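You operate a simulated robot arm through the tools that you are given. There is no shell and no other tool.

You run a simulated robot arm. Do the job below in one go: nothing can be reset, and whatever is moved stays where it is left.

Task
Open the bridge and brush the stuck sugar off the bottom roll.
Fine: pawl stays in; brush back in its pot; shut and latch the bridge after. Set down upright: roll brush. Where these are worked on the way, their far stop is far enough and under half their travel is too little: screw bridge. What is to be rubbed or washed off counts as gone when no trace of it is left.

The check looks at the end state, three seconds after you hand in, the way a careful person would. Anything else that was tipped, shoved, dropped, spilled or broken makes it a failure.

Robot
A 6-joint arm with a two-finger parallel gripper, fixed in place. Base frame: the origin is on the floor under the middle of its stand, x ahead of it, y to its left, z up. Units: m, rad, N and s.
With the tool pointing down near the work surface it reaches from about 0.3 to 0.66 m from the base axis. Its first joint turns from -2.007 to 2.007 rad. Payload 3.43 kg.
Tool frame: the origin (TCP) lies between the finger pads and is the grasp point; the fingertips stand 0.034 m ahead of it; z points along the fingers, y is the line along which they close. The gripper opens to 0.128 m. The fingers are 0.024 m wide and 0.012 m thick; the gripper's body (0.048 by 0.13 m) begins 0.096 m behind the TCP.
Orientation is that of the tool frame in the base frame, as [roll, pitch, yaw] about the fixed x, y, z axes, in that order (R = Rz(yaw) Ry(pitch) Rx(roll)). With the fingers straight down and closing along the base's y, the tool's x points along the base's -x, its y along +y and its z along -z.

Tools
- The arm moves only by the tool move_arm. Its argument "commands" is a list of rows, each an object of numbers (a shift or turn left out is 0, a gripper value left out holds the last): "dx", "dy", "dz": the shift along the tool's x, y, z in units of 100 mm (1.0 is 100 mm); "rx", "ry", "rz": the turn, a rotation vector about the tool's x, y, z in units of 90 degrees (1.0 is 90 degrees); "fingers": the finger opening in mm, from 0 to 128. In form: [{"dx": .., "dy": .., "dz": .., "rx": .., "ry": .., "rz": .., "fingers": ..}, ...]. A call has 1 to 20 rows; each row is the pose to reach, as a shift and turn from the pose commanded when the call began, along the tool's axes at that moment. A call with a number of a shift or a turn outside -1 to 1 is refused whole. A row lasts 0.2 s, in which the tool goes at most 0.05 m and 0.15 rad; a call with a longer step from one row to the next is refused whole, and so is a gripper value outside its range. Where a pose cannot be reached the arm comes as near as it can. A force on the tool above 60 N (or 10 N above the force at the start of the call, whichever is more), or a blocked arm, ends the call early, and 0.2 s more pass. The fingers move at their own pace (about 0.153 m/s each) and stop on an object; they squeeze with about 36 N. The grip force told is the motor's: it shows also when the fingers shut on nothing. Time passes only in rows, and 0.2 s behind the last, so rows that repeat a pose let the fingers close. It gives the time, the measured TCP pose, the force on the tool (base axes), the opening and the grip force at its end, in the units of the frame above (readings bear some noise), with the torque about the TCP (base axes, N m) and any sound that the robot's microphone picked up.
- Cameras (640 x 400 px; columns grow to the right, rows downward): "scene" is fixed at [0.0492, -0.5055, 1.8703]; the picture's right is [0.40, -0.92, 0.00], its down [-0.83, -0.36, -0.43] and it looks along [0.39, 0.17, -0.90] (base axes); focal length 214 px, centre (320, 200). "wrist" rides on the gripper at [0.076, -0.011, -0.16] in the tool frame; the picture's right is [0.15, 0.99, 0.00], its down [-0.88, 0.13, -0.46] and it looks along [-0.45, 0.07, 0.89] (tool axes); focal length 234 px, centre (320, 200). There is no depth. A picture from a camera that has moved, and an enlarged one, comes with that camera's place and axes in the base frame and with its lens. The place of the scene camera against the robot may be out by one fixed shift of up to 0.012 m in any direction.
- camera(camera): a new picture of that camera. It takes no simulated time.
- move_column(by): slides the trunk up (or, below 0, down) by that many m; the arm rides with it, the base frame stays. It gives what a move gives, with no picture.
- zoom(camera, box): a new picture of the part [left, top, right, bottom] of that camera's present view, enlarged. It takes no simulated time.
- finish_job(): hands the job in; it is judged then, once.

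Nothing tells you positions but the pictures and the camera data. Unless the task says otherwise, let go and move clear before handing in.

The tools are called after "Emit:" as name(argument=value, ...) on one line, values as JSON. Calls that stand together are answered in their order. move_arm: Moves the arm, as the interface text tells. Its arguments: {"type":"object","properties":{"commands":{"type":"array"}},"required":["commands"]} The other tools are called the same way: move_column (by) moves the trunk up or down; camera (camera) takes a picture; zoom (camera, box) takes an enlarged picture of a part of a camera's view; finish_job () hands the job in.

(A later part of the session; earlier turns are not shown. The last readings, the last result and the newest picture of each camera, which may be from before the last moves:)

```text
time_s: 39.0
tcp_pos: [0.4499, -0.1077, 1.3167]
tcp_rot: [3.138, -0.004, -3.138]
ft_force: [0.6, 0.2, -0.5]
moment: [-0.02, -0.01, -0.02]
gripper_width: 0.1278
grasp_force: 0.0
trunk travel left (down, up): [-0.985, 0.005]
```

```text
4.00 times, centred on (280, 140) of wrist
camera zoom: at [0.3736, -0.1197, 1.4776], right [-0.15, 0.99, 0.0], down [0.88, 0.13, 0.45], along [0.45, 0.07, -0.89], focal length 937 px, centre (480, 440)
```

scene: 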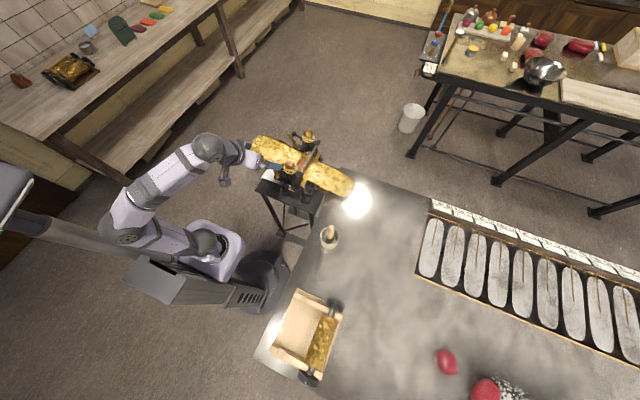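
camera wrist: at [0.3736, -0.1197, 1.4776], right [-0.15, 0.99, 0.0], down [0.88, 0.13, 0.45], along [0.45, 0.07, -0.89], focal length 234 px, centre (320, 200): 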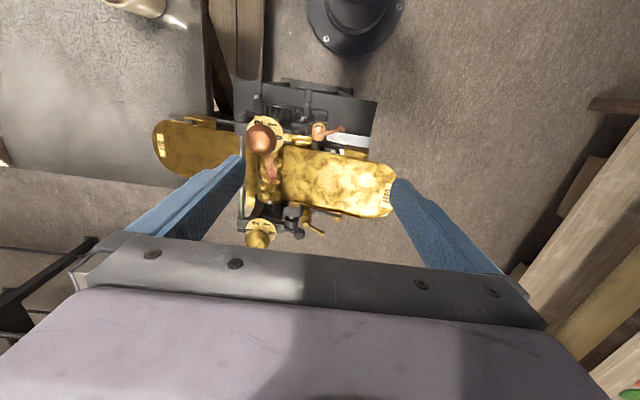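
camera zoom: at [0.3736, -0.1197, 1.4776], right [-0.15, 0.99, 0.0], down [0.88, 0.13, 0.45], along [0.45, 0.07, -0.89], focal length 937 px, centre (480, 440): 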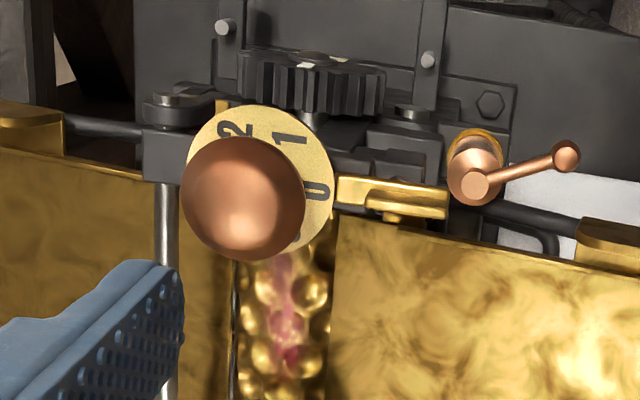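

Emit:
zoom(camera="wrist", box=[300, 115, 350, 155])

Emit:
zoom(camera="wrist", box=[230, 150, 330, 250])

```text
10.00 times, centred on (325, 135) of wrist
camera zoom: at [0.3736, -0.1197, 1.4776], right [-0.15, 0.99, 0.0], down [0.88, 0.13, 0.45], along [0.45, 0.07, -0.89], focal length 2342 px, centre (270, 850)
```

zoom: 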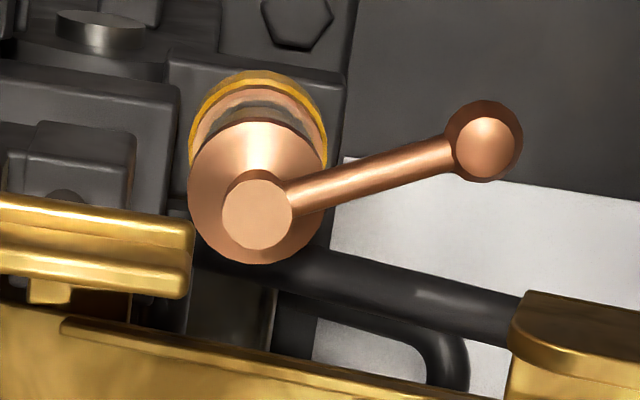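

```text
4.00 times, centred on (280, 200) of wrist
camera zoom: at [0.3736, -0.1197, 1.4776], right [-0.15, 0.99, 0.0], down [0.88, 0.13, 0.45], along [0.45, 0.07, -0.89], focal length 937 px, centre (480, 200)
```

zoom: 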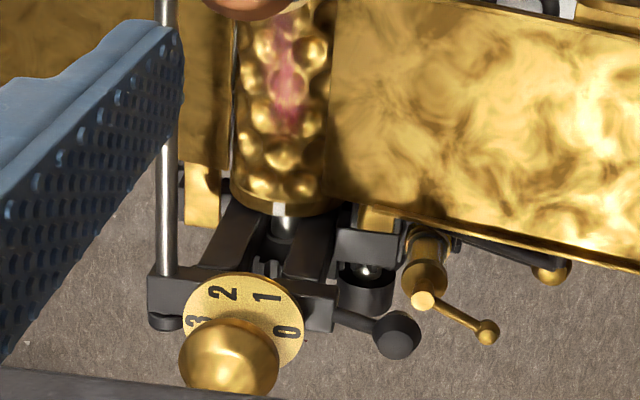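

Emit:
zoom(camera="wrist", box=[285, 120, 325, 150])

```text
13.33 times, centred on (305, 135) of wrist
camera zoom: at [0.3736, -0.1197, 1.4776], right [-0.15, 0.99, 0.0], down [0.88, 0.13, 0.45], along [0.45, 0.07, -0.89], focal length 3122 px, centre (520, 1067)
```

zoom: 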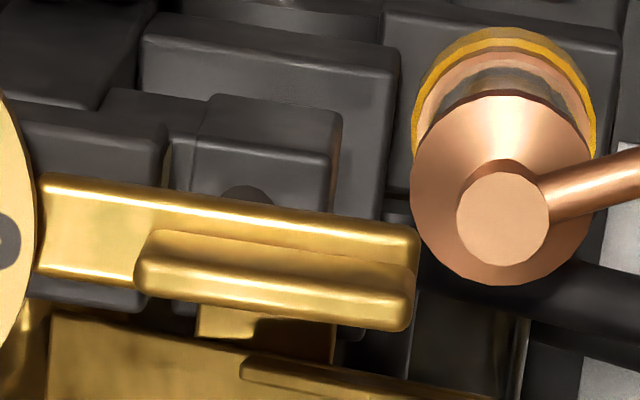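

The latch is very clear now: a gold turn-button about 44 mm long along y, pivoted at its middle at about (0.459,-0.139), with a fin on top; its -y half overlaps the front cap. I'll position above it with the fingers closing along x and check alignment before descending.

Emit:
move_arm(commands=[{"rz": 0.09, "dx": -0.09, "dy": -0.1, "fingers": 60}, {"rz": 0.18, "dx": -0.09, "dy": -0.2}, {"rz": 0.27, "dx": -0.09, "dy": -0.3}, {"rz": 0.36, "dx": -0.09, "dy": -0.3}, {"rz": 0.45, "dx": -0.09, "dy": -0.3}, {"rz": 0.54, "dx": -0.09, "dy": -0.3}, {"rz": 0.63, "dx": -0.09, "dy": -0.3}, {"rz": 0.72, "dx": -0.09, "dy": -0.3}, {"rz": 0.81, "dx": -0.09, "dy": -0.3, "dz": 0.2}, {"rz": 0.9, "dx": -0.09, "dy": -0.3, "dz": 0.4}, {"rz": 0.95, "dx": -0.09, "dy": -0.3, "dz": 0.6}, {"rz": 1.0, "dx": -0.09, "dy": -0.3, "dz": 0.8}, {"rz": 1.0, "dx": -0.09, "dy": -0.3, "dz": 0.8}])

Emit:
camera(camera="wrist")

Emit:
zoom(camera="wrist", box=[270, 130, 370, 210])

```text
time_s: 41.8
tcp_pos: [0.4579, -0.1362, 1.2399]
tcp_rot: [3.14, -0.002, 1.572]
ft_force: [0.8, -0.8, 0.3]
moment: [-0.01, -0.02, -0.02]
gripper_width: 0.06
grasp_force: 0.1
trunk travel left (down, up): [-0.985, 0.005]
```

```text
taken
camera wrist: at [0.4459, -0.0605, 1.3999], right [0.99, 0.15, 0.0], down [0.13, -0.88, 0.45], along [0.07, -0.45, -0.89], focal length 234 px, centre (320, 200)
```

wrist: 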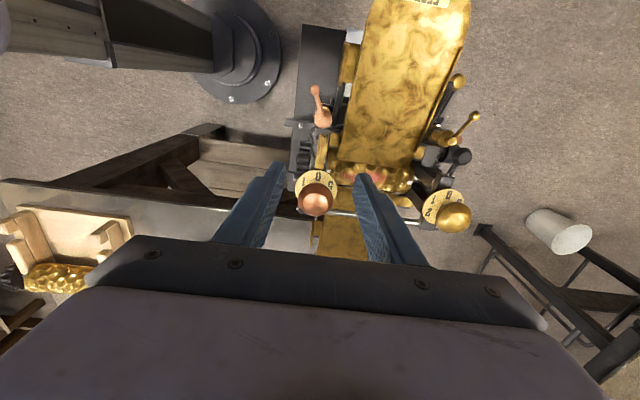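

```text
5.00 times, centred on (320, 170) of wrist
camera zoom: at [0.4459, -0.0605, 1.3999], right [0.99, 0.15, 0.0], down [0.13, -0.88, 0.45], along [0.07, -0.45, -0.89], focal length 1171 px, centre (320, 350)
```

zoom: 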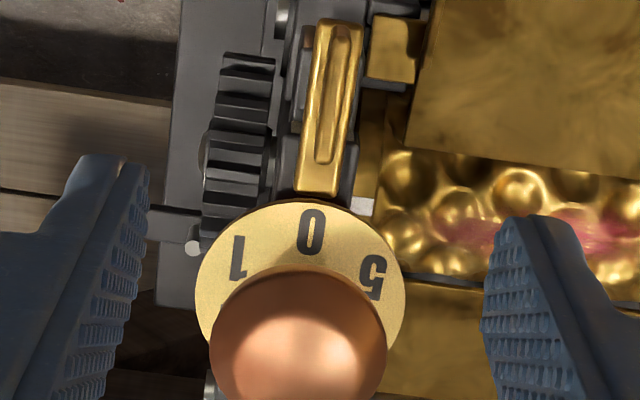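

Alignment looks right: fin at x≈0.4605, y from -0.118 to -0.150, top at z≈1.125. I descend with the fingers straddling the fin (tips to ≈1.114) and close gently.

Emit:
move_arm(commands=[{"dx": -0.018, "dy": 0.022, "dz": 0.3, "fingers": 40}, {"dx": -0.018, "dy": 0.022, "dz": 0.6}, {"dx": -0.018, "dy": 0.022, "dz": 0.8}, {"dx": -0.018, "dy": 0.022, "dz": 0.91}, {"dx": -0.018, "dy": 0.022, "dz": 0.91}])

Emit:
zoom(camera="wrist", box=[260, 120, 380, 230])

```text
time_s: 43.0
tcp_pos: [0.4618, -0.1381, 1.149]
tcp_rot: [3.141, -0.001, 1.575]
ft_force: [0.1, 0.4, 0.8]
moment: [-0.02, 0.01, 0.01]
gripper_width: 0.0399
grasp_force: 0.1
trunk travel left (down, up): [-0.985, 0.005]
```

```text
3.64 times, centred on (320, 175) of wrist
camera zoom: at [0.4485, -0.063, 1.3084], right [0.99, 0.15, 0.0], down [0.13, -0.88, 0.45], along [0.07, -0.45, -0.89], focal length 852 px, centre (320, 291)
```

zoom: 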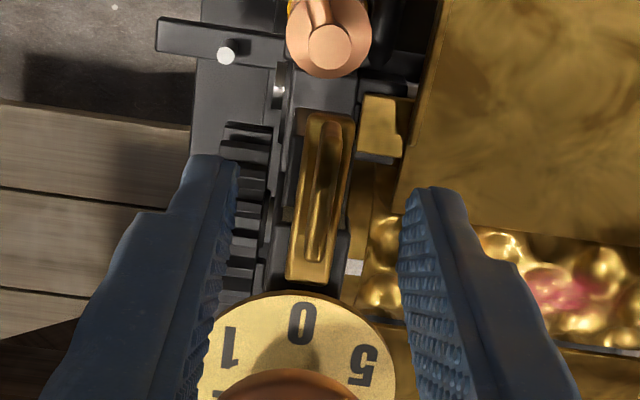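

Fingers straddle the fin well centred. Closing on it.

Emit:
move_arm(commands=[{"fingers": 20}, {"fingers": 0}, {"fingers": 0}, {"fingers": 0}])

Emit:
zoom(camera="wrist", box=[260, 120, 380, 230])

```text
time_s: 44.0
tcp_pos: [0.4617, -0.1386, 1.1485]
tcp_rot: [-3.142, -0.002, 1.574]
ft_force: [-0.8, 0.4, -1.2]
moment: [-0.14, 0.02, 0.0]
gripper_width: 0.005
grasp_force: 39.0
trunk travel left (down, up): [-0.985, 0.005]
```

```text
3.64 times, centred on (320, 175) of wrist
camera zoom: at [0.4487, -0.063, 1.3084], right [0.99, 0.15, 0.0], down [0.13, -0.88, 0.45], along [0.07, -0.45, -0.89], focal length 852 px, centre (320, 291)
```

zoom: 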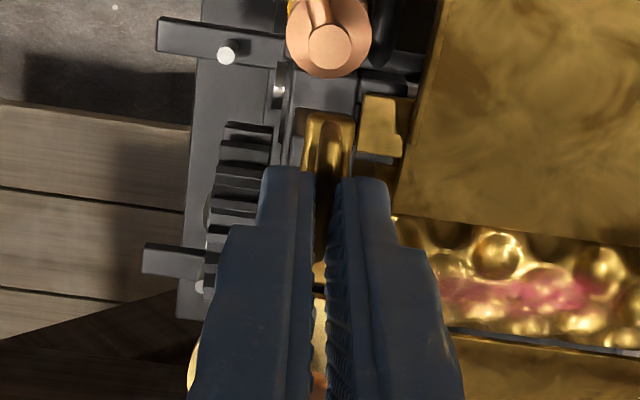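

The fin is gripped (5 mm). I'll try turning a few degrees one way and read the torque.

Emit:
move_arm(commands=[{"rz": -0.04}, {"rz": -0.08}, {"rz": -0.12}, {"rz": -0.12}])

Emit:
zoom(camera="wrist", box=[260, 120, 380, 230])

```text
time_s: 45.0
tcp_pos: [0.4611, -0.1386, 1.1482]
tcp_rot: [-3.141, 0.0, 1.765]
ft_force: [0.1, -0.6, 4.6]
moment: [0.75, 0.18, -0.02]
gripper_width: 0.0046
grasp_force: 39.4
trunk travel left (down, up): [-0.985, 0.005]
```

```text
3.64 times, centred on (320, 175) of wrist
camera zoom: at [0.434, -0.0666, 1.3084], right [0.94, 0.33, 0.0], down [0.3, -0.84, 0.45], along [0.15, -0.43, -0.89], focal length 852 px, centre (320, 291)
```

zoom: 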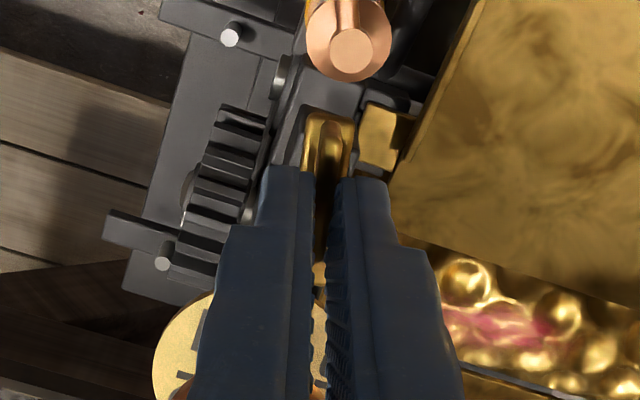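

The button turns freely with the gripper (almost no torque). I continue towards 90°.

Emit:
move_arm(commands=[{"rz": -0.08}, {"rz": -0.16}, {"rz": -0.24}, {"rz": -0.32}, {"rz": -0.4}, {"rz": -0.4}])

Emit:
zoom(camera="wrist", box=[260, 120, 380, 230])

```text
time_s: 46.4
tcp_pos: [0.4592, -0.1387, 1.1474]
tcp_rot: [3.137, 0.002, 2.394]
ft_force: [2.1, -6.7, 13.7]
moment: [0.28, 0.5, -0.03]
gripper_width: 0.0046
grasp_force: 39.3
trunk travel left (down, up): [-0.985, 0.005]
```

```text
3.64 times, centred on (320, 175) of wrist
camera zoom: at [0.3951, -0.0958, 1.308], right [0.57, 0.82, 0.0], down [0.73, -0.5, 0.46], along [0.38, -0.26, -0.89], focal length 852 px, centre (320, 291)
```

zoom: 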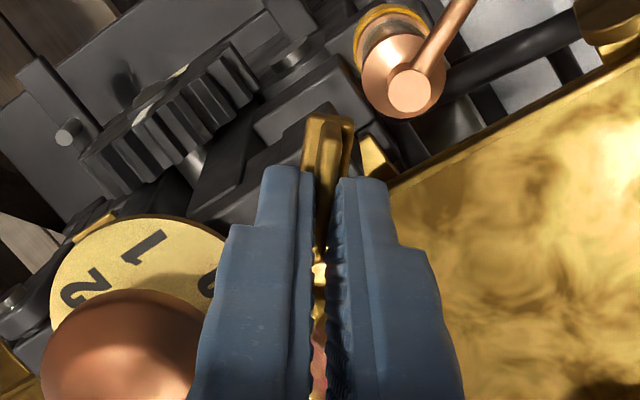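

It keeps following; a modest vertical force has appeared but torque is near zero. I continue to the full 90°.

Emit:
move_arm(commands=[{"rz": -0.08}, {"rz": -0.16}, {"rz": -0.24}, {"rz": -0.32}, {"rz": -0.4}, {"rz": -0.47}, {"rz": -0.47}])

Emit:
zoom(camera="wrist", box=[260, 120, 380, 230])

```text
time_s: 48.0
tcp_pos: [0.459, -0.1403, 1.1485]
tcp_rot: [3.14, 0.001, 3.132]
ft_force: [0.0, -15.0, 21.8]
moment: [-0.49, 0.64, -0.07]
gripper_width: 0.0049
grasp_force: 39.2
trunk travel left (down, up): [-0.985, 0.005]
```

```text
3.64 times, centred on (320, 175) of wrist
camera zoom: at [0.3819, -0.1509, 1.3078], right [-0.14, 0.99, 0.0], down [0.88, 0.12, 0.46], along [0.45, 0.06, -0.89], focal length 852 px, centre (320, 291)
```

zoom: 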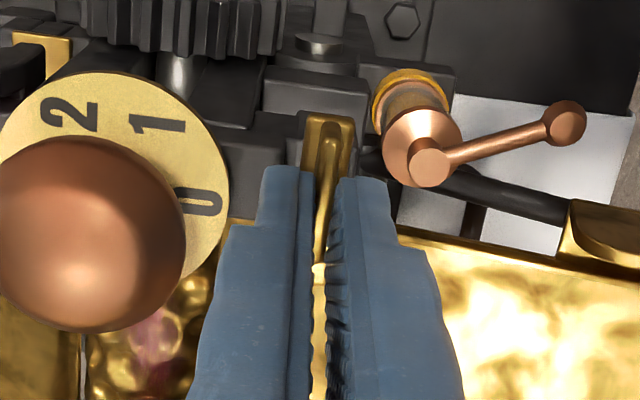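

The button is now turned 90°, parallel to the roll and off the cap. I release with a small opening (to avoid the dial) and rise straight up.

Emit:
move_arm(commands=[{"fingers": 10}, {"fingers": 14}, {"fingers": 14, "dz": -0.1}, {"dz": -0.4}, {"dz": -0.7}, {"dz": -1.0}, {"dz": -1.0}])

Emit:
camera(camera="wrist")

Emit:
zoom(camera="wrist", box=[230, 110, 390, 230])

Emit:
zoom(camera="scene", box=[265, 120, 335, 200])

```text
time_s: 49.6
tcp_pos: [0.4612, -0.1387, 1.2489]
tcp_rot: [3.14, 0.0, 3.13]
ft_force: [-0.3, -0.4, 1.0]
moment: [-0.01, 0.01, 0.01]
gripper_width: 0.0141
grasp_force: 0.0
trunk travel left (down, up): [-0.985, 0.005]
```

```text
taken
camera wrist: at [0.3847, -0.1493, 1.4084], right [-0.13, 0.99, 0.0], down [0.88, 0.12, 0.46], along [0.45, 0.06, -0.89], focal length 234 px, centre (320, 200)
```

wrist: 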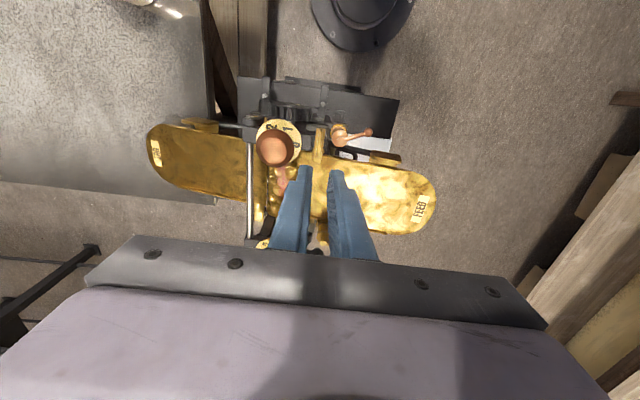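

```text
3.33 times, centred on (310, 170) of wrist
camera zoom: at [0.3847, -0.1493, 1.4084], right [-0.13, 0.99, 0.0], down [0.88, 0.12, 0.46], along [0.45, 0.06, -0.89], focal length 781 px, centre (353, 300)
```

zoom: 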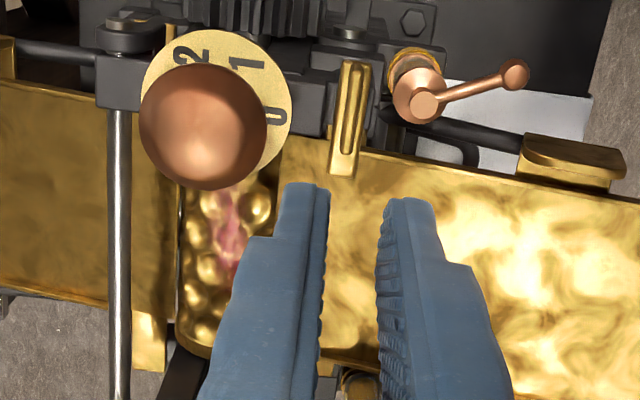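

```text
5.00 times, centred on (300, 160) of scene
camera zoom: at [0.0492, -0.5055, 1.8703], right [0.4, -0.92, 0.0], down [-0.83, -0.36, -0.43], along [0.39, 0.17, -0.9], focal length 1072 px, centre (420, 400)
```

zoom: 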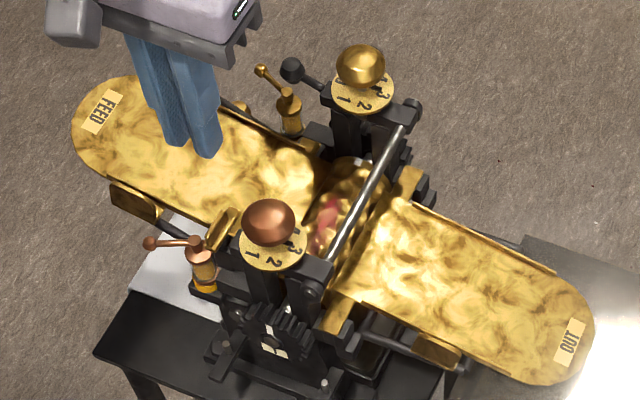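

The button now lies along x, clear of the cap. Next the lifting lever: I turn the fingers to close along x again and move over the ball at ≈(0.640,-0.120,1.109), staying above the knobs.

Emit:
move_arm(commands=[{"rz": 0.09, "dx": -0.1, "fingers": 50}, {"rz": 0.18, "dx": -0.2}, {"rz": 0.27, "dx": -0.3}, {"rz": 0.36, "dx": -0.4}, {"rz": 0.45, "dx": -0.5}, {"rz": 0.54, "dx": -0.6}, {"rz": 0.63, "dx": -0.7}, {"rz": 0.72, "dx": -0.8}, {"rz": 0.81, "dx": -0.9}, {"rz": 0.9, "dx": -1.0}, {"rz": 0.95, "dx": -1.0}, {"rz": 1.0, "dx": -1.0}, {"rz": 1.0, "dx": -1.0}])

Emit:
camera(camera="wrist")

```text
time_s: 52.4
tcp_pos: [0.5603, -0.1394, 1.2471]
tcp_rot: [3.141, -0.002, 1.557]
ft_force: [-0.2, -0.6, -0.2]
moment: [0.05, -0.03, 0.02]
gripper_width: 0.05
grasp_force: 0.0
trunk travel left (down, up): [-0.985, 0.005]
```

```text
taken
camera wrist: at [0.5489, -0.0643, 1.4077], right [0.99, 0.13, 0.0], down [0.12, -0.88, 0.45], along [0.06, -0.45, -0.89], focal length 234 px, centre (320, 200)
```

wrist: 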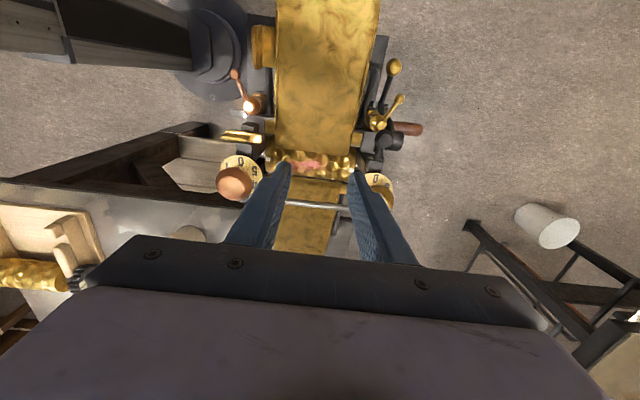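

Emit:
zoom(camera="wrist", box=[350, 80, 430, 210])

Emit:
zoom(camera="wrist", box=[210, 110, 290, 210])

```text
3.08 times, centred on (390, 145) of wrist
camera zoom: at [0.5489, -0.0643, 1.4077], right [0.99, 0.13, 0.0], down [0.12, -0.88, 0.45], along [0.06, -0.45, -0.89], focal length 720 px, centre (105, 369)
```

zoom: 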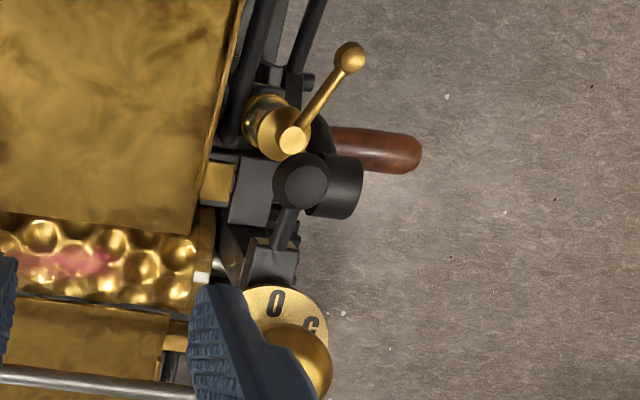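

```text
4.00 times, centred on (250, 160) of wrist
camera zoom: at [0.5489, -0.0643, 1.4077], right [0.99, 0.13, 0.0], down [0.12, -0.88, 0.45], along [0.06, -0.45, -0.89], focal length 937 px, centre (600, 360)
```

zoom: 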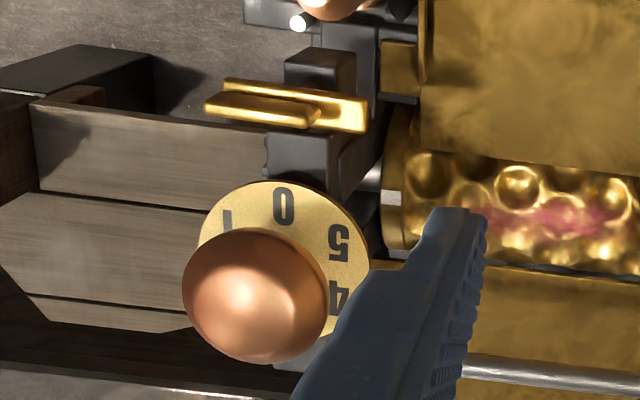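

The ball (≈22 mm) sits at about (0.637,-0.118,1.11), with the gold oiler crank about 3–4 cm below it, so tips must stay above ≈1.09. I move above the ball first to test the reach.

Emit:
move_arm(commands=[{"dy": 0.25, "dx": 0.06}, {"dy": 0.5, "dx": 0.12}, {"dy": 0.78, "dx": 0.2, "dz": 0.1}, {"dy": 0.78, "dx": 0.2, "dz": 0.3}, {"dy": 0.78, "dx": 0.2, "dz": 0.45}, {"dy": 0.78, "dx": 0.2, "dz": 0.45}])

Emit:
camera(camera="wrist")

Emit:
zoom(camera="wrist", box=[260, 120, 380, 230])

```text
time_s: 53.8
tcp_pos: [0.6308, -0.1181, 1.202]
tcp_rot: [3.14, -0.002, 1.559]
ft_force: [-0.3, 0.1, -0.1]
moment: [0.0, 0.0, 0.0]
gripper_width: 0.0501
grasp_force: 0.2
out of reach, approached as far as the arm can: row 3, 4, 5, 6
trunk travel left (down, up): [-0.985, 0.005]
```

```text
taken
camera wrist: at [0.6188, -0.042, 1.3624], right [0.99, 0.13, 0.0], down [0.12, -0.88, 0.45], along [0.06, -0.45, -0.89], focal length 234 px, centre (320, 200)
```

wrist: 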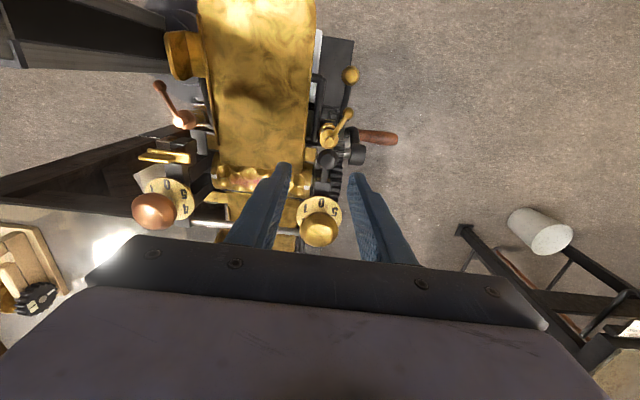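

```text
3.64 times, centred on (320, 175) of wrist
camera zoom: at [0.6188, -0.042, 1.3624], right [0.99, 0.13, 0.0], down [0.12, -0.88, 0.45], along [0.06, -0.45, -0.89], focal length 852 px, centre (320, 291)
```

zoom: 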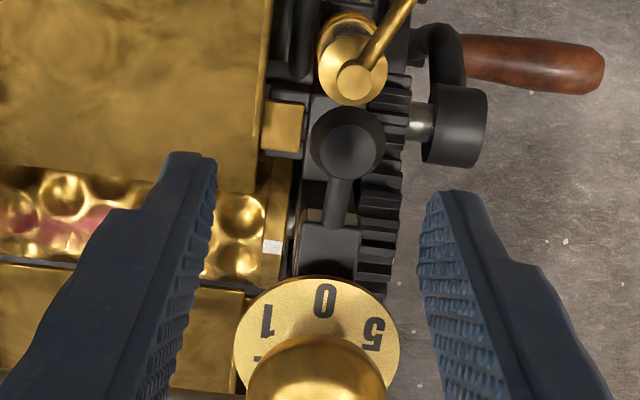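

With a vertical tool the arm stops about 6 mm short of the ball's x. I'll lean the tool outward about 18° to gain reach and keep room for the swing arc, then recheck.

Emit:
move_arm(commands=[{"rx": -0.07}, {"rx": -0.14}, {"rx": -0.2}, {"rx": -0.2, "dy": 0.03}, {"rx": -0.2, "dy": 0.06}, {"rx": -0.2, "dy": 0.06}])

Emit:
zoom(camera="wrist", box=[260, 120, 380, 230])

```text
time_s: 55.2
tcp_pos: [0.6992, -0.1337, 1.2377]
tcp_rot: [2.829, -0.004, 1.559]
ft_force: [0.0, -0.2, -1.1]
moment: [0.05, 0.02, 0.01]
gripper_width: 0.0498
grasp_force: 0.0
out of reach, approached as far as the arm can: row 1, 2, 3, 4, 5, 6
trunk travel left (down, up): [-0.985, 0.005]
```

```text
3.64 times, centred on (320, 175) of wrist
camera zoom: at [0.6384, -0.0579, 1.3856], right [0.94, 0.13, 0.3], down [-0.03, -0.88, 0.47], along [0.33, -0.45, -0.83], focal length 852 px, centre (320, 291)
```

zoom: 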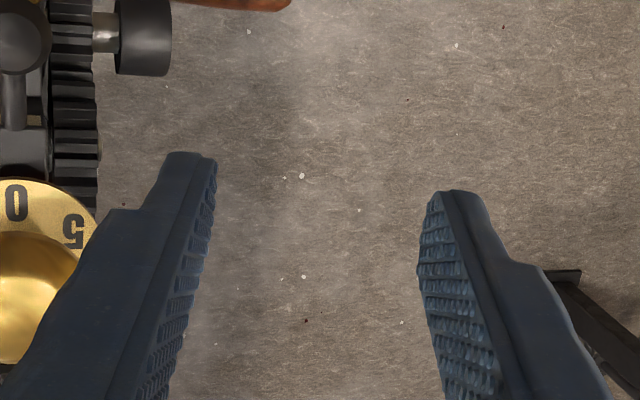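

Leaning pushed the hand outward to x≈0.70 (the arm shifted rather than pivoting), touching nothing. I'll move it back over the ball, keeping this lean.

Emit:
move_arm(commands=[{"dx": 0.05, "dy": -0.2}, {"dx": 0.1, "dy": -0.4}, {"dx": 0.15, "dy": -0.6}, {"dx": 0.15, "dy": -0.71, "dz": 0.1}, {"dx": 0.15, "dy": -0.71, "dz": 0.17}, {"dx": 0.15, "dy": -0.71, "dz": 0.17}])

Emit:
zoom(camera="wrist", box=[260, 120, 380, 230])

```text
time_s: 56.6
tcp_pos: [0.7011, -0.1336, 1.2274]
tcp_rot: [2.831, -0.002, 1.557]
ft_force: [0.5, -1.3, -0.7]
moment: [0.01, -0.01, 0.0]
gripper_width: 0.05
grasp_force: 0.1
out of reach, approached as far as the arm can: row 1, 2, 3, 4, 5, 6
trunk travel left (down, up): [-0.985, 0.005]
```

```text
3.64 times, centred on (320, 175) of wrist
camera zoom: at [0.6407, -0.0584, 1.3764], right [0.94, 0.13, 0.3], down [-0.03, -0.88, 0.47], along [0.33, -0.45, -0.83], focal length 852 px, centre (320, 291)
```

zoom: 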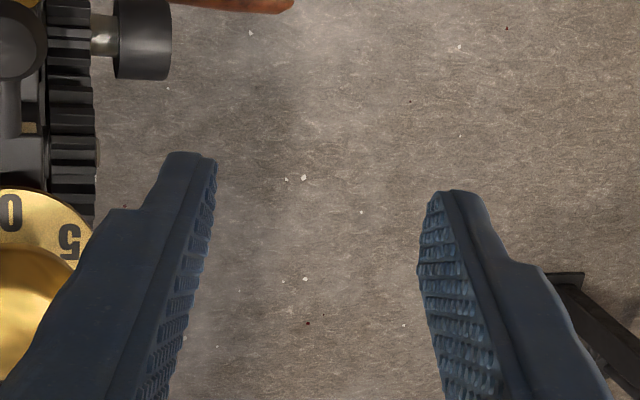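

The arm looks fully stretched (a singular pose), so it can't draw in with this lean. I'll straighten the tool again and pull inward before trying differently.

Emit:
move_arm(commands=[{"rx": 0.07, "dy": -0.3}, {"rx": 0.14, "dy": -0.6}, {"rx": 0.2, "dy": -0.9}, {"rx": 0.2, "dy": -1.0}, {"rx": 0.2, "dy": -1.0}, {"rx": 0.2, "dy": -1.0}])

```text
time_s: 58.0
tcp_pos: [0.6272, -0.1369, 1.2007]
tcp_rot: [-3.137, -0.002, 1.558]
ft_force: [-0.2, 0.0, -0.7]
moment: [-0.02, 0.01, 0.02]
gripper_width: 0.0501
grasp_force: 0.0
out of reach, approached as far as the arm can: row 2, 3, 4, 5, 6
trunk travel left (down, up): [-0.985, 0.005]
```

Emit:
move_arm(commands=[{"dy": -0.2, "dz": -0.1}, {"dy": -0.4, "dz": -0.2}, {"dy": -0.6, "dz": -0.3}, {"dy": -0.8, "dz": -0.3}, {"dy": -0.8, "dz": -0.3}, {"dy": -0.8, "dz": -0.3}])

Emit:
camera(camera="scene")

```text
time_s: 59.4
tcp_pos: [0.6177, -0.1436, 1.2265]
tcp_rot: [-3.139, -0.006, 1.558]
ft_force: [0.1, 0.1, 0.7]
moment: [-0.02, -0.02, -0.02]
gripper_width: 0.05
grasp_force: 0.1
out of reach, approached as far as the arm can: row 1, 2, 3, 4, 5, 6
trunk travel left (down, up): [-0.985, 0.005]
```

```text
taken
```

scene: 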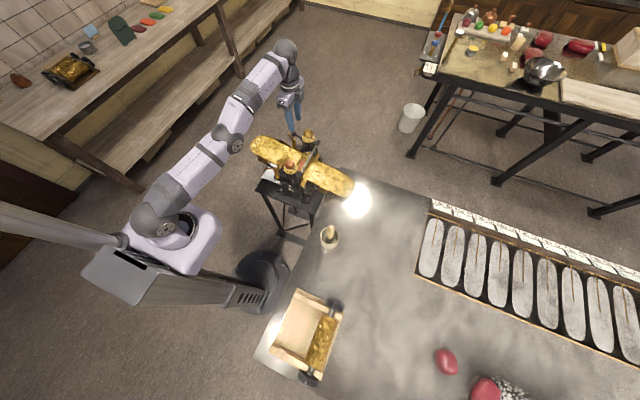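

The scene view confirms the arm is fully stretched. I'll keep commanding an inward and upward motion until it bends out of that pose.

Emit:
move_arm(commands=[{"dy": -0.4}, {"dy": -0.8}, {"dy": -1.0}, {"dy": -1.0}, {"dy": -1.0}, {"dy": -1.0}, {"dy": -1.0}, {"dy": -1.0}, {"dy": -1.0}, {"dy": -1.0}])

```text
time_s: 61.6
tcp_pos: [0.616, -0.1441, 1.23]
tcp_rot: [3.141, -0.003, 1.559]
ft_force: [0.1, 0.4, 0.0]
moment: [0.01, 0.0, 0.01]
gripper_width: 0.0496
grasp_force: 0.1
out of reach, approached as far as the arm can: row 1, 2, 3, 4, 5, 6, 7, 8, 9, 10
trunk travel left (down, up): [-0.985, 0.005]
```

Since the stretch bends most easily on a downward motion (the elbow flexes), I'll slide left over the feed tray, where there is clear space, and descend a little while drawing in.

Emit:
move_arm(commands=[{"dx": 0.3}, {"dx": 0.6}, {"dx": 0.9}, {"dx": 0.9, "dz": 0.2, "dy": -0.1}, {"dx": 0.9, "dz": 0.4, "dy": -0.2}, {"dx": 0.9, "dz": 0.6, "dy": -0.4}, {"dx": 0.9, "dz": 0.7, "dy": -0.6}, {"dx": 0.9, "dz": 0.7, "dy": -0.6}])

```text
time_s: 63.4
tcp_pos: [0.6323, -0.0684, 1.2209]
tcp_rot: [-3.137, -0.003, 1.558]
ft_force: [-0.3, 0.8, -0.7]
moment: [-0.02, 0.01, -0.02]
gripper_width: 0.0501
grasp_force: 0.1
out of reach, approached as far as the arm can: row 1, 2, 3, 4, 5, 6, 7, 8
trunk travel left (down, up): [-0.985, 0.005]
```

The hand is sliding on the limit of its reach. I'll go further left to free space (y≈+0.04) and then command a straight descent along the reach limit, which should flex the elbow.

Emit:
move_arm(commands=[{"dx": 0.3}, {"dx": 0.6}, {"dx": 0.9}, {"dx": 1.0}, {"dx": 1.0, "dz": 0.3, "dy": 0.0}, {"dx": 1.0, "dz": 0.6, "dy": 0.0}, {"dx": 1.0, "dz": 0.9, "dy": 0.0}, {"dx": 1.0, "dz": 0.9, "dy": 0.0}])

```text
time_s: 65.2
tcp_pos: [0.6536, 0.0322, 1.139]
tcp_rot: [-3.139, -0.003, 1.557]
ft_force: [0.2, 0.4, 0.1]
moment: [-0.02, -0.02, -0.01]
gripper_width: 0.0499
grasp_force: 0.0
out of reach, approached as far as the arm can: row 5, 6, 7, 8
trunk travel left (down, up): [-0.985, 0.005]
```

Emit:
zoom(camera="scene", box=[60, 20, 320, 310])

```text
1.38 times, centred on (190, 165) of scene
camera zoom: at [0.0492, -0.5055, 1.8703], right [0.4, -0.92, 0.0], down [-0.83, -0.36, -0.43], along [0.39, 0.17, -0.9], focal length 296 px, centre (499, 248)
```

zoom: 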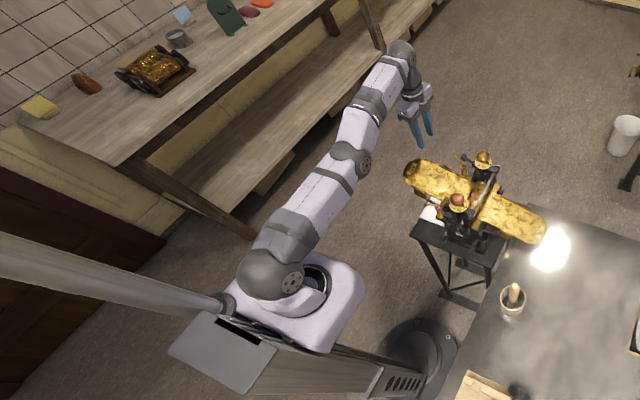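

I suspect the elbow went slightly past straight to the wrong side. I'll test by commanding outward in this free space, then down and in, so that it can flip back.

Emit:
move_arm(commands=[{"dy": 0.2}, {"dy": 0.4}, {"dy": 0.5}, {"dy": 0.5}])

```text
time_s: 66.2
tcp_pos: [0.6568, 0.031, 1.1374]
tcp_rot: [3.141, -0.002, 1.558]
ft_force: [0.2, 0.1, -0.2]
moment: [0.0, 0.01, 0.01]
gripper_width: 0.0499
grasp_force: 0.1
out of reach, approached as far as the arm can: row 1, 2, 3, 4
trunk travel left (down, up): [-0.985, 0.005]
```

Emit:
move_arm(commands=[{"dx": 0.3}, {"dx": 0.6}, {"dx": 0.9, "dy": -0.05}, {"dx": 1.0, "dy": -0.1, "dz": 0.2}, {"dx": 1.0, "dy": -0.1, "dz": 0.5}, {"dx": 1.0, "dy": -0.2, "dz": 0.8}, {"dx": 1.0, "dy": -0.3, "dz": 1.0}, {"dx": 1.0, "dy": -0.5, "dz": 1.0}, {"dx": 1.0, "dy": -0.5, "dz": 1.0}])

```text
time_s: 68.2
tcp_pos: [0.6095, 0.1312, 1.0353]
tcp_rot: [-3.141, -0.003, 1.559]
ft_force: [0.1, 0.1, 0.6]
moment: [0.0, 0.0, 0.04]
gripper_width: 0.0502
grasp_force: 0.1
out of reach, approached as far as the arm can: row 2, 3
trunk travel left (down, up): [-0.985, 0.005]
```

The elbow is back on the right side and the arm moves normally; I now know the reach limit and will lean the tool while the elbow is well bent. I go up and back over the machine.

Emit:
move_arm(commands=[{"dz": -0.4, "dy": -0.1}, {"dz": -0.8, "dy": -0.3}, {"dz": -1.0, "dy": -0.5}, {"dz": -1.0, "dy": -0.7}, {"dz": -1.0, "dy": -0.7}])

Emit:
move_arm(commands=[{"dz": -0.4}, {"dz": -0.8}, {"dz": -1.0, "dx": -0.3}, {"dz": -1.0, "dx": -0.7}, {"dz": -1.0, "dx": -1.0}, {"dz": -1.0, "dx": -1.0}])

Emit:
move_arm(commands=[{"dx": -0.4}, {"dx": -0.8}, {"dx": -1.0}, {"dx": -1.0}])

```text
time_s: 69.4
tcp_pos: [0.5379, 0.1291, 1.1375]
tcp_rot: [3.141, -0.002, 1.557]
ft_force: [-0.7, 1.2, 0.4]
moment: [0.02, -0.02, -0.01]
gripper_width: 0.0502
grasp_force: 0.1
trunk travel left (down, up): [-0.985, 0.005]
```

```text
time_s: 70.8
tcp_pos: [0.5369, 0.0299, 1.2356]
tcp_rot: [3.141, 0.0, 1.557]
ft_force: [-0.7, -0.7, -0.9]
moment: [0.0, -0.03, -0.03]
gripper_width: 0.0499
grasp_force: 0.0
trunk travel left (down, up): [-0.985, 0.005]
```

```text
time_s: 71.8
tcp_pos: [0.5353, -0.0689, 1.2348]
tcp_rot: [-3.14, -0.002, 1.559]
ft_force: [0.3, -0.3, -0.9]
moment: [-0.05, 0.01, 0.0]
gripper_width: 0.0501
grasp_force: 0.0
trunk travel left (down, up): [-0.985, 0.005]
```

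Emit:
move_arm(commands=[{"dx": -0.3, "rx": -0.07}, {"dx": -0.49, "rx": -0.15}, {"dx": -0.49, "rx": -0.22}, {"dx": -0.49, "rx": -0.22, "fingers": 44}, {"dx": -0.49, "rx": -0.22}])

Emit:
camera(camera="wrist")

```text
time_s: 73.0
tcp_pos: [0.535, -0.1166, 1.2359]
tcp_rot: [2.796, -0.003, 1.559]
ft_force: [-0.7, 0.5, 0.2]
moment: [-0.02, -0.02, -0.03]
gripper_width: 0.0441
grasp_force: 0.1
trunk travel left (down, up): [-0.985, 0.005]
```

```text
taken
camera wrist: at [0.4704, -0.0408, 1.3834], right [0.93, 0.13, 0.34], down [-0.04, -0.88, 0.47], along [0.36, -0.45, -0.82], focal length 234 px, centre (320, 200)
```

wrist: 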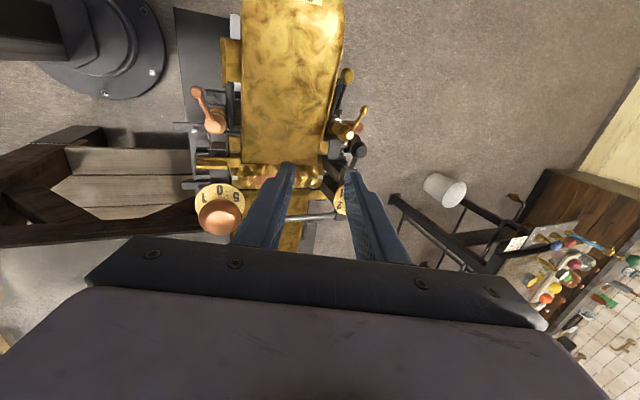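

The lean is now in place without shifting. Let me measure the ball again from here.

Emit:
zoom(camera="wrist", box=[320, 90, 400, 210])

Emit:
zoom(camera="scene", box=[285, 120, 325, 150])

```text
3.33 times, centred on (360, 150) of wrist
camera zoom: at [0.4704, -0.0408, 1.3834], right [0.93, 0.13, 0.34], down [-0.04, -0.88, 0.47], along [0.36, -0.45, -0.82], focal length 781 px, centre (187, 367)
```

zoom: 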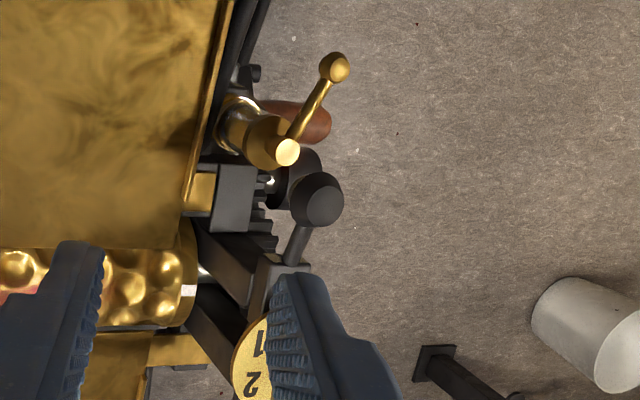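

```text
13.33 times, centred on (305, 135) of scene
camera zoom: at [0.0492, -0.5055, 1.8703], right [0.4, -0.92, 0.0], down [-0.83, -0.36, -0.43], along [0.39, 0.17, -0.9], focal length 2860 px, centre (520, 1067)
```

zoom: 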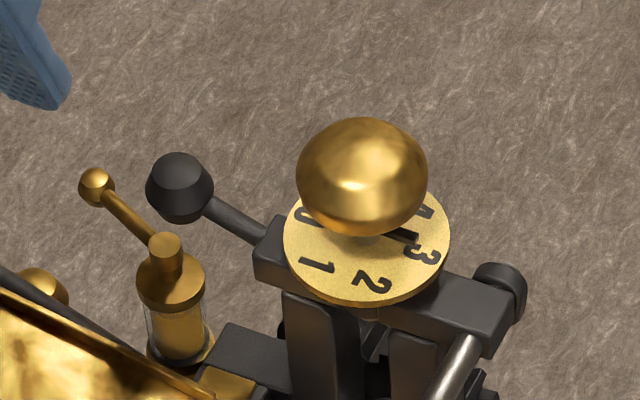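

Ball at ≈(0.638,-0.1176,1.107). I approach along the leaned tool axis, first to 8 cm short of it.

Emit:
move_arm(commands=[{"dy": 0.2, "dz": 0.2}, {"dy": 0.4, "dz": 0.4}, {"dy": 0.532, "dz": 0.561}, {"dy": 0.532, "dz": 0.561}])

Emit:
zoom(camera="wrist", box=[260, 110, 380, 220])

```text
time_s: 74.0
tcp_pos: [0.6022, -0.1175, 1.2016]
tcp_rot: [2.796, -0.002, 1.558]
ft_force: [0.9, 0.4, -0.1]
moment: [-0.02, 0.0, 0.0]
gripper_width: 0.044
grasp_force: 0.0
trunk travel left (down, up): [-0.985, 0.005]
```

```text
3.64 times, centred on (320, 165) of wrist
camera zoom: at [0.5377, -0.0418, 1.3489], right [0.93, 0.13, 0.34], down [-0.04, -0.88, 0.47], along [0.36, -0.45, -0.82], focal length 852 px, centre (320, 327)
```

zoom: 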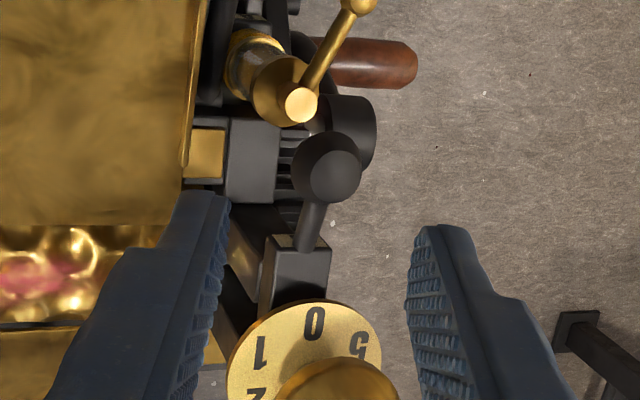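

Emit:
move_arm(commands=[{"dy": 0.019, "dz": 0.3}, {"dy": 0.019, "dz": 0.55}, {"dy": 0.019, "dz": 0.7}, {"dy": 0.019, "dz": 0.81}, {"dy": 0.019, "dz": 0.81}])

Emit:
zoom(camera="wrist", box=[260, 110, 380, 220])

Emit:
zoom(camera="scene", box=[275, 115, 335, 155])

```text
time_s: 75.2
tcp_pos: [0.633, -0.1175, 1.1279]
tcp_rot: [2.796, -0.001, 1.558]
ft_force: [0.7, -0.4, 0.3]
moment: [0.03, -0.01, -0.02]
gripper_width: 0.0439
grasp_force: 0.0
trunk travel left (down, up): [-0.985, 0.005]
```

```text
3.64 times, centred on (320, 165) of wrist
camera zoom: at [0.5685, -0.0415, 1.2739], right [0.93, 0.13, 0.34], down [-0.04, -0.88, 0.47], along [0.36, -0.45, -0.82], focal length 852 px, centre (320, 327)
```

zoom: 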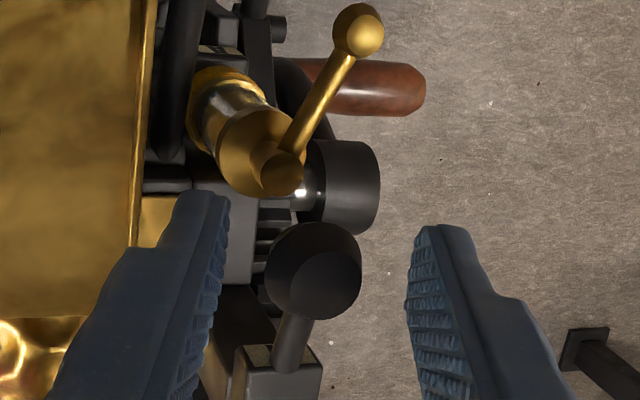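

```text
10.00 times, centred on (305, 135) of scene
camera zoom: at [0.0492, -0.5055, 1.8703], right [0.4, -0.92, 0.0], down [-0.83, -0.36, -0.43], along [0.39, 0.17, -0.9], focal length 2145 px, centre (470, 850)
```

zoom: 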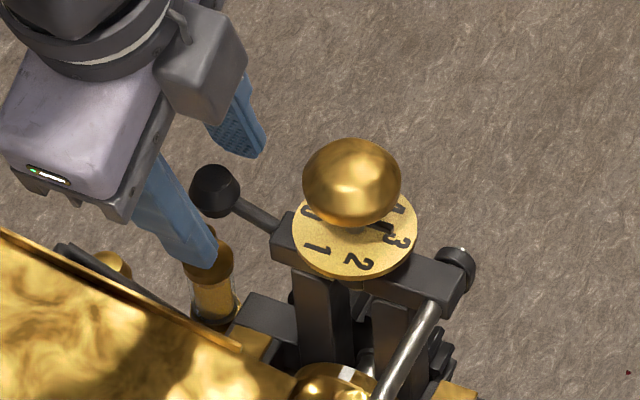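

The ball is centred between the fingers. Closing.

Emit:
move_arm(commands=[{"fingers": 30}, {"fingers": 15}, {"fingers": 10}, {"fingers": 10}])

Emit:
zoom(camera="wrist", box=[260, 110, 380, 220])

```text
time_s: 76.2
tcp_pos: [0.6324, -0.1188, 1.1259]
tcp_rot: [2.798, -0.004, 1.558]
ft_force: [-4.0, -0.3, -3.7]
moment: [0.15, 0.15, 0.01]
gripper_width: 0.0233
grasp_force: 44.2
trunk travel left (down, up): [-0.985, 0.005]
```

```text
3.64 times, centred on (320, 165) of wrist
camera zoom: at [0.5679, -0.0417, 1.2735], right [0.93, 0.13, 0.33], down [-0.04, -0.88, 0.47], along [0.36, -0.45, -0.82], focal length 852 px, centre (320, 327)
```

zoom: 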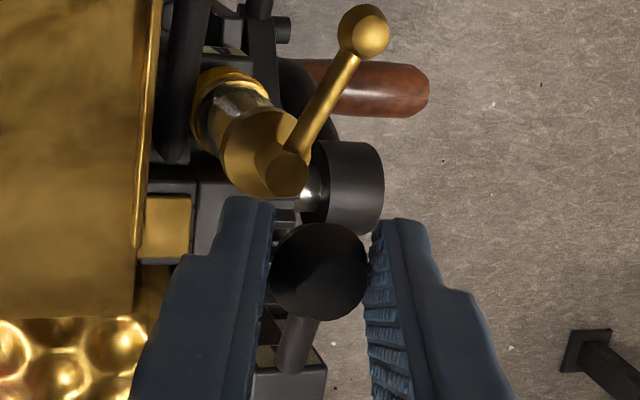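

Gripped at 23 mm. I start lifting along the hinge arc, 10° first, and check it follows.

Emit:
move_arm(commands=[{"dx": -0.02, "dy": 0.034, "dz": -0.095}, {"dx": -0.047, "dy": 0.068, "dz": -0.187}, {"dx": -0.047, "dy": 0.068, "dz": -0.187}])

Emit:
zoom(camera="scene", box=[265, 110, 335, 200])

```text
time_s: 77.0
tcp_pos: [0.6312, -0.1224, 1.1444]
tcp_rot: [2.804, -0.004, 1.559]
ft_force: [-6.6, 6.3, -13.1]
moment: [1.33, 0.24, 0.42]
gripper_width: 0.0236
grasp_force: 44.8
trunk travel left (down, up): [-0.985, 0.005]
```

```text
4.44 times, centred on (300, 155) of scene
camera zoom: at [0.0492, -0.5055, 1.8703], right [0.4, -0.92, 0.0], down [-0.83, -0.36, -0.43], along [0.39, 0.17, -0.9], focal length 953 px, centre (409, 400)
```

zoom: 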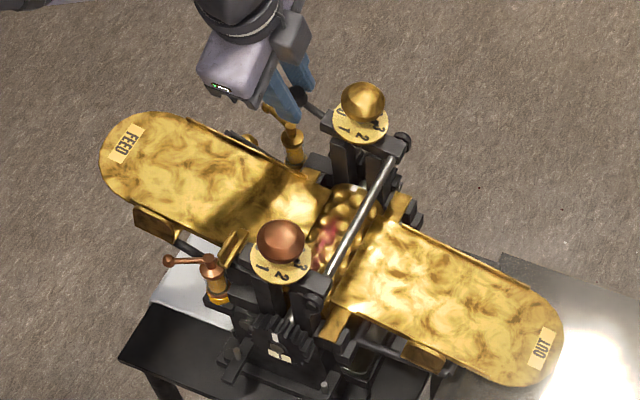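

The lifting force is modest (≈13 N) and it is moving. I continue along the arc to about 40°.

Emit:
move_arm(commands=[{"dx": -0.036, "dy": 0.032, "dz": -0.091}, {"dx": -0.082, "dy": 0.065, "dz": -0.178}, {"dx": -0.135, "dy": 0.095, "dz": -0.26}, {"dx": -0.194, "dy": 0.124, "dz": -0.339}, {"dx": -0.26, "dy": 0.15, "dz": -0.41}, {"dx": -0.335, "dy": 0.176, "dz": -0.479}, {"dx": -0.335, "dy": 0.176, "dz": -0.479}])

Emit:
zoom(camera="scene", box=[265, 110, 335, 200])

Emit:
camera(camera="wrist")

```text
time_s: 78.6
tcp_pos: [0.6286, -0.1546, 1.1973]
tcp_rot: [2.807, -0.004, 1.559]
ft_force: [-13.4, 10.8, -10.0]
moment: [1.39, 0.51, 0.56]
gripper_width: 0.0233
grasp_force: 44.6
trunk travel left (down, up): [-0.985, 0.005]
```

```text
4.44 times, centred on (300, 155) of scene
camera zoom: at [0.0492, -0.5055, 1.8703], right [0.4, -0.92, 0.0], down [-0.83, -0.36, -0.43], along [0.39, 0.17, -0.9], focal length 953 px, centre (409, 400)
```

zoom: 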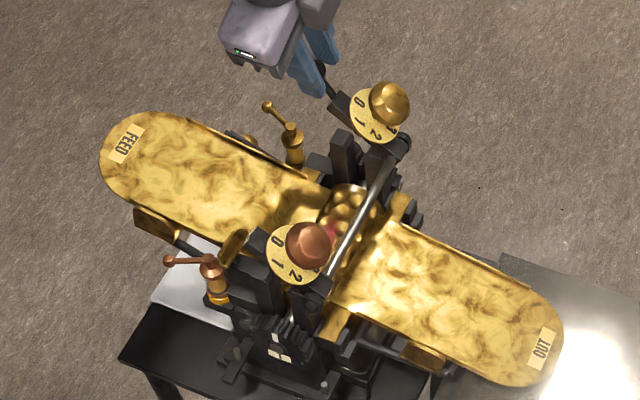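

```text
taken
camera wrist: at [0.5656, -0.0786, 1.3445], right [0.94, 0.13, 0.33], down [-0.04, -0.88, 0.47], along [0.35, -0.45, -0.82], focal length 234 px, centre (320, 200)
```

wrist: 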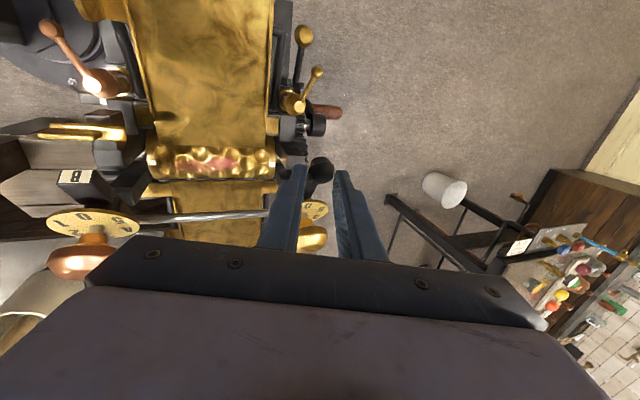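

The bridge is swinging up well, about 40°. Continuing along the arc.

Emit:
move_arm(commands=[{"dx": -0.079, "dy": 0.02, "dz": -0.061}, {"dx": -0.164, "dy": 0.04, "dz": -0.116}, {"dx": -0.254, "dy": 0.056, "dz": -0.163}, {"dx": -0.347, "dy": 0.07, "dz": -0.203}, {"dx": -0.444, "dy": 0.08, "dz": -0.234}, {"dx": -0.544, "dy": 0.088, "dz": -0.259}, {"dx": -0.645, "dy": 0.094, "dz": -0.274}, {"dx": -0.747, "dy": 0.098, "dz": -0.281}, {"dx": -0.747, "dy": 0.098, "dz": -0.281}])

Emit:
zoom(camera="scene", box=[265, 100, 345, 200])

Emit:
camera(camera="wrist")

```text
time_s: 80.6
tcp_pos: [0.6317, -0.2323, 1.2269]
tcp_rot: [2.797, -0.001, 1.558]
ft_force: [-0.4, 0.4, -0.4]
moment: [0.03, 0.03, 0.0]
gripper_width: 0.01
grasp_force: 0.1
trunk travel left (down, up): [-0.985, 0.005]
```

```text
4.00 times, centred on (305, 150) of scene
camera zoom: at [0.0492, -0.5055, 1.8703], right [0.4, -0.92, 0.0], down [-0.83, -0.36, -0.43], along [0.39, 0.17, -0.9], focal length 858 px, centre (380, 400)
```

zoom: 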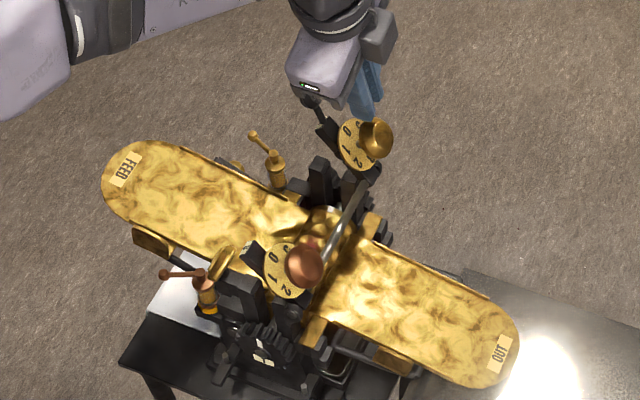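

```text
taken
camera wrist: at [0.5674, -0.1552, 1.3744], right [0.93, 0.13, 0.34], down [-0.04, -0.88, 0.47], along [0.36, -0.45, -0.82], focal length 234 px, centre (320, 200)
```

wrist: 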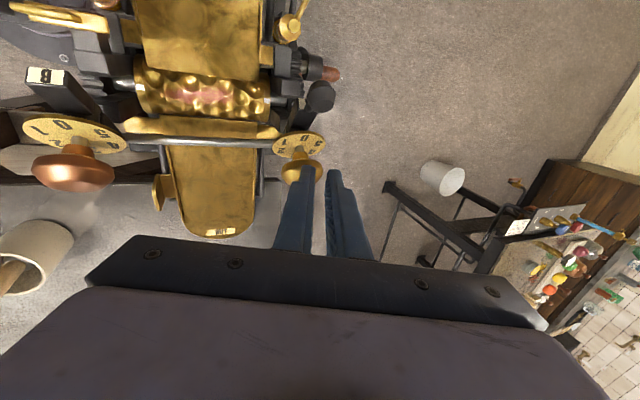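

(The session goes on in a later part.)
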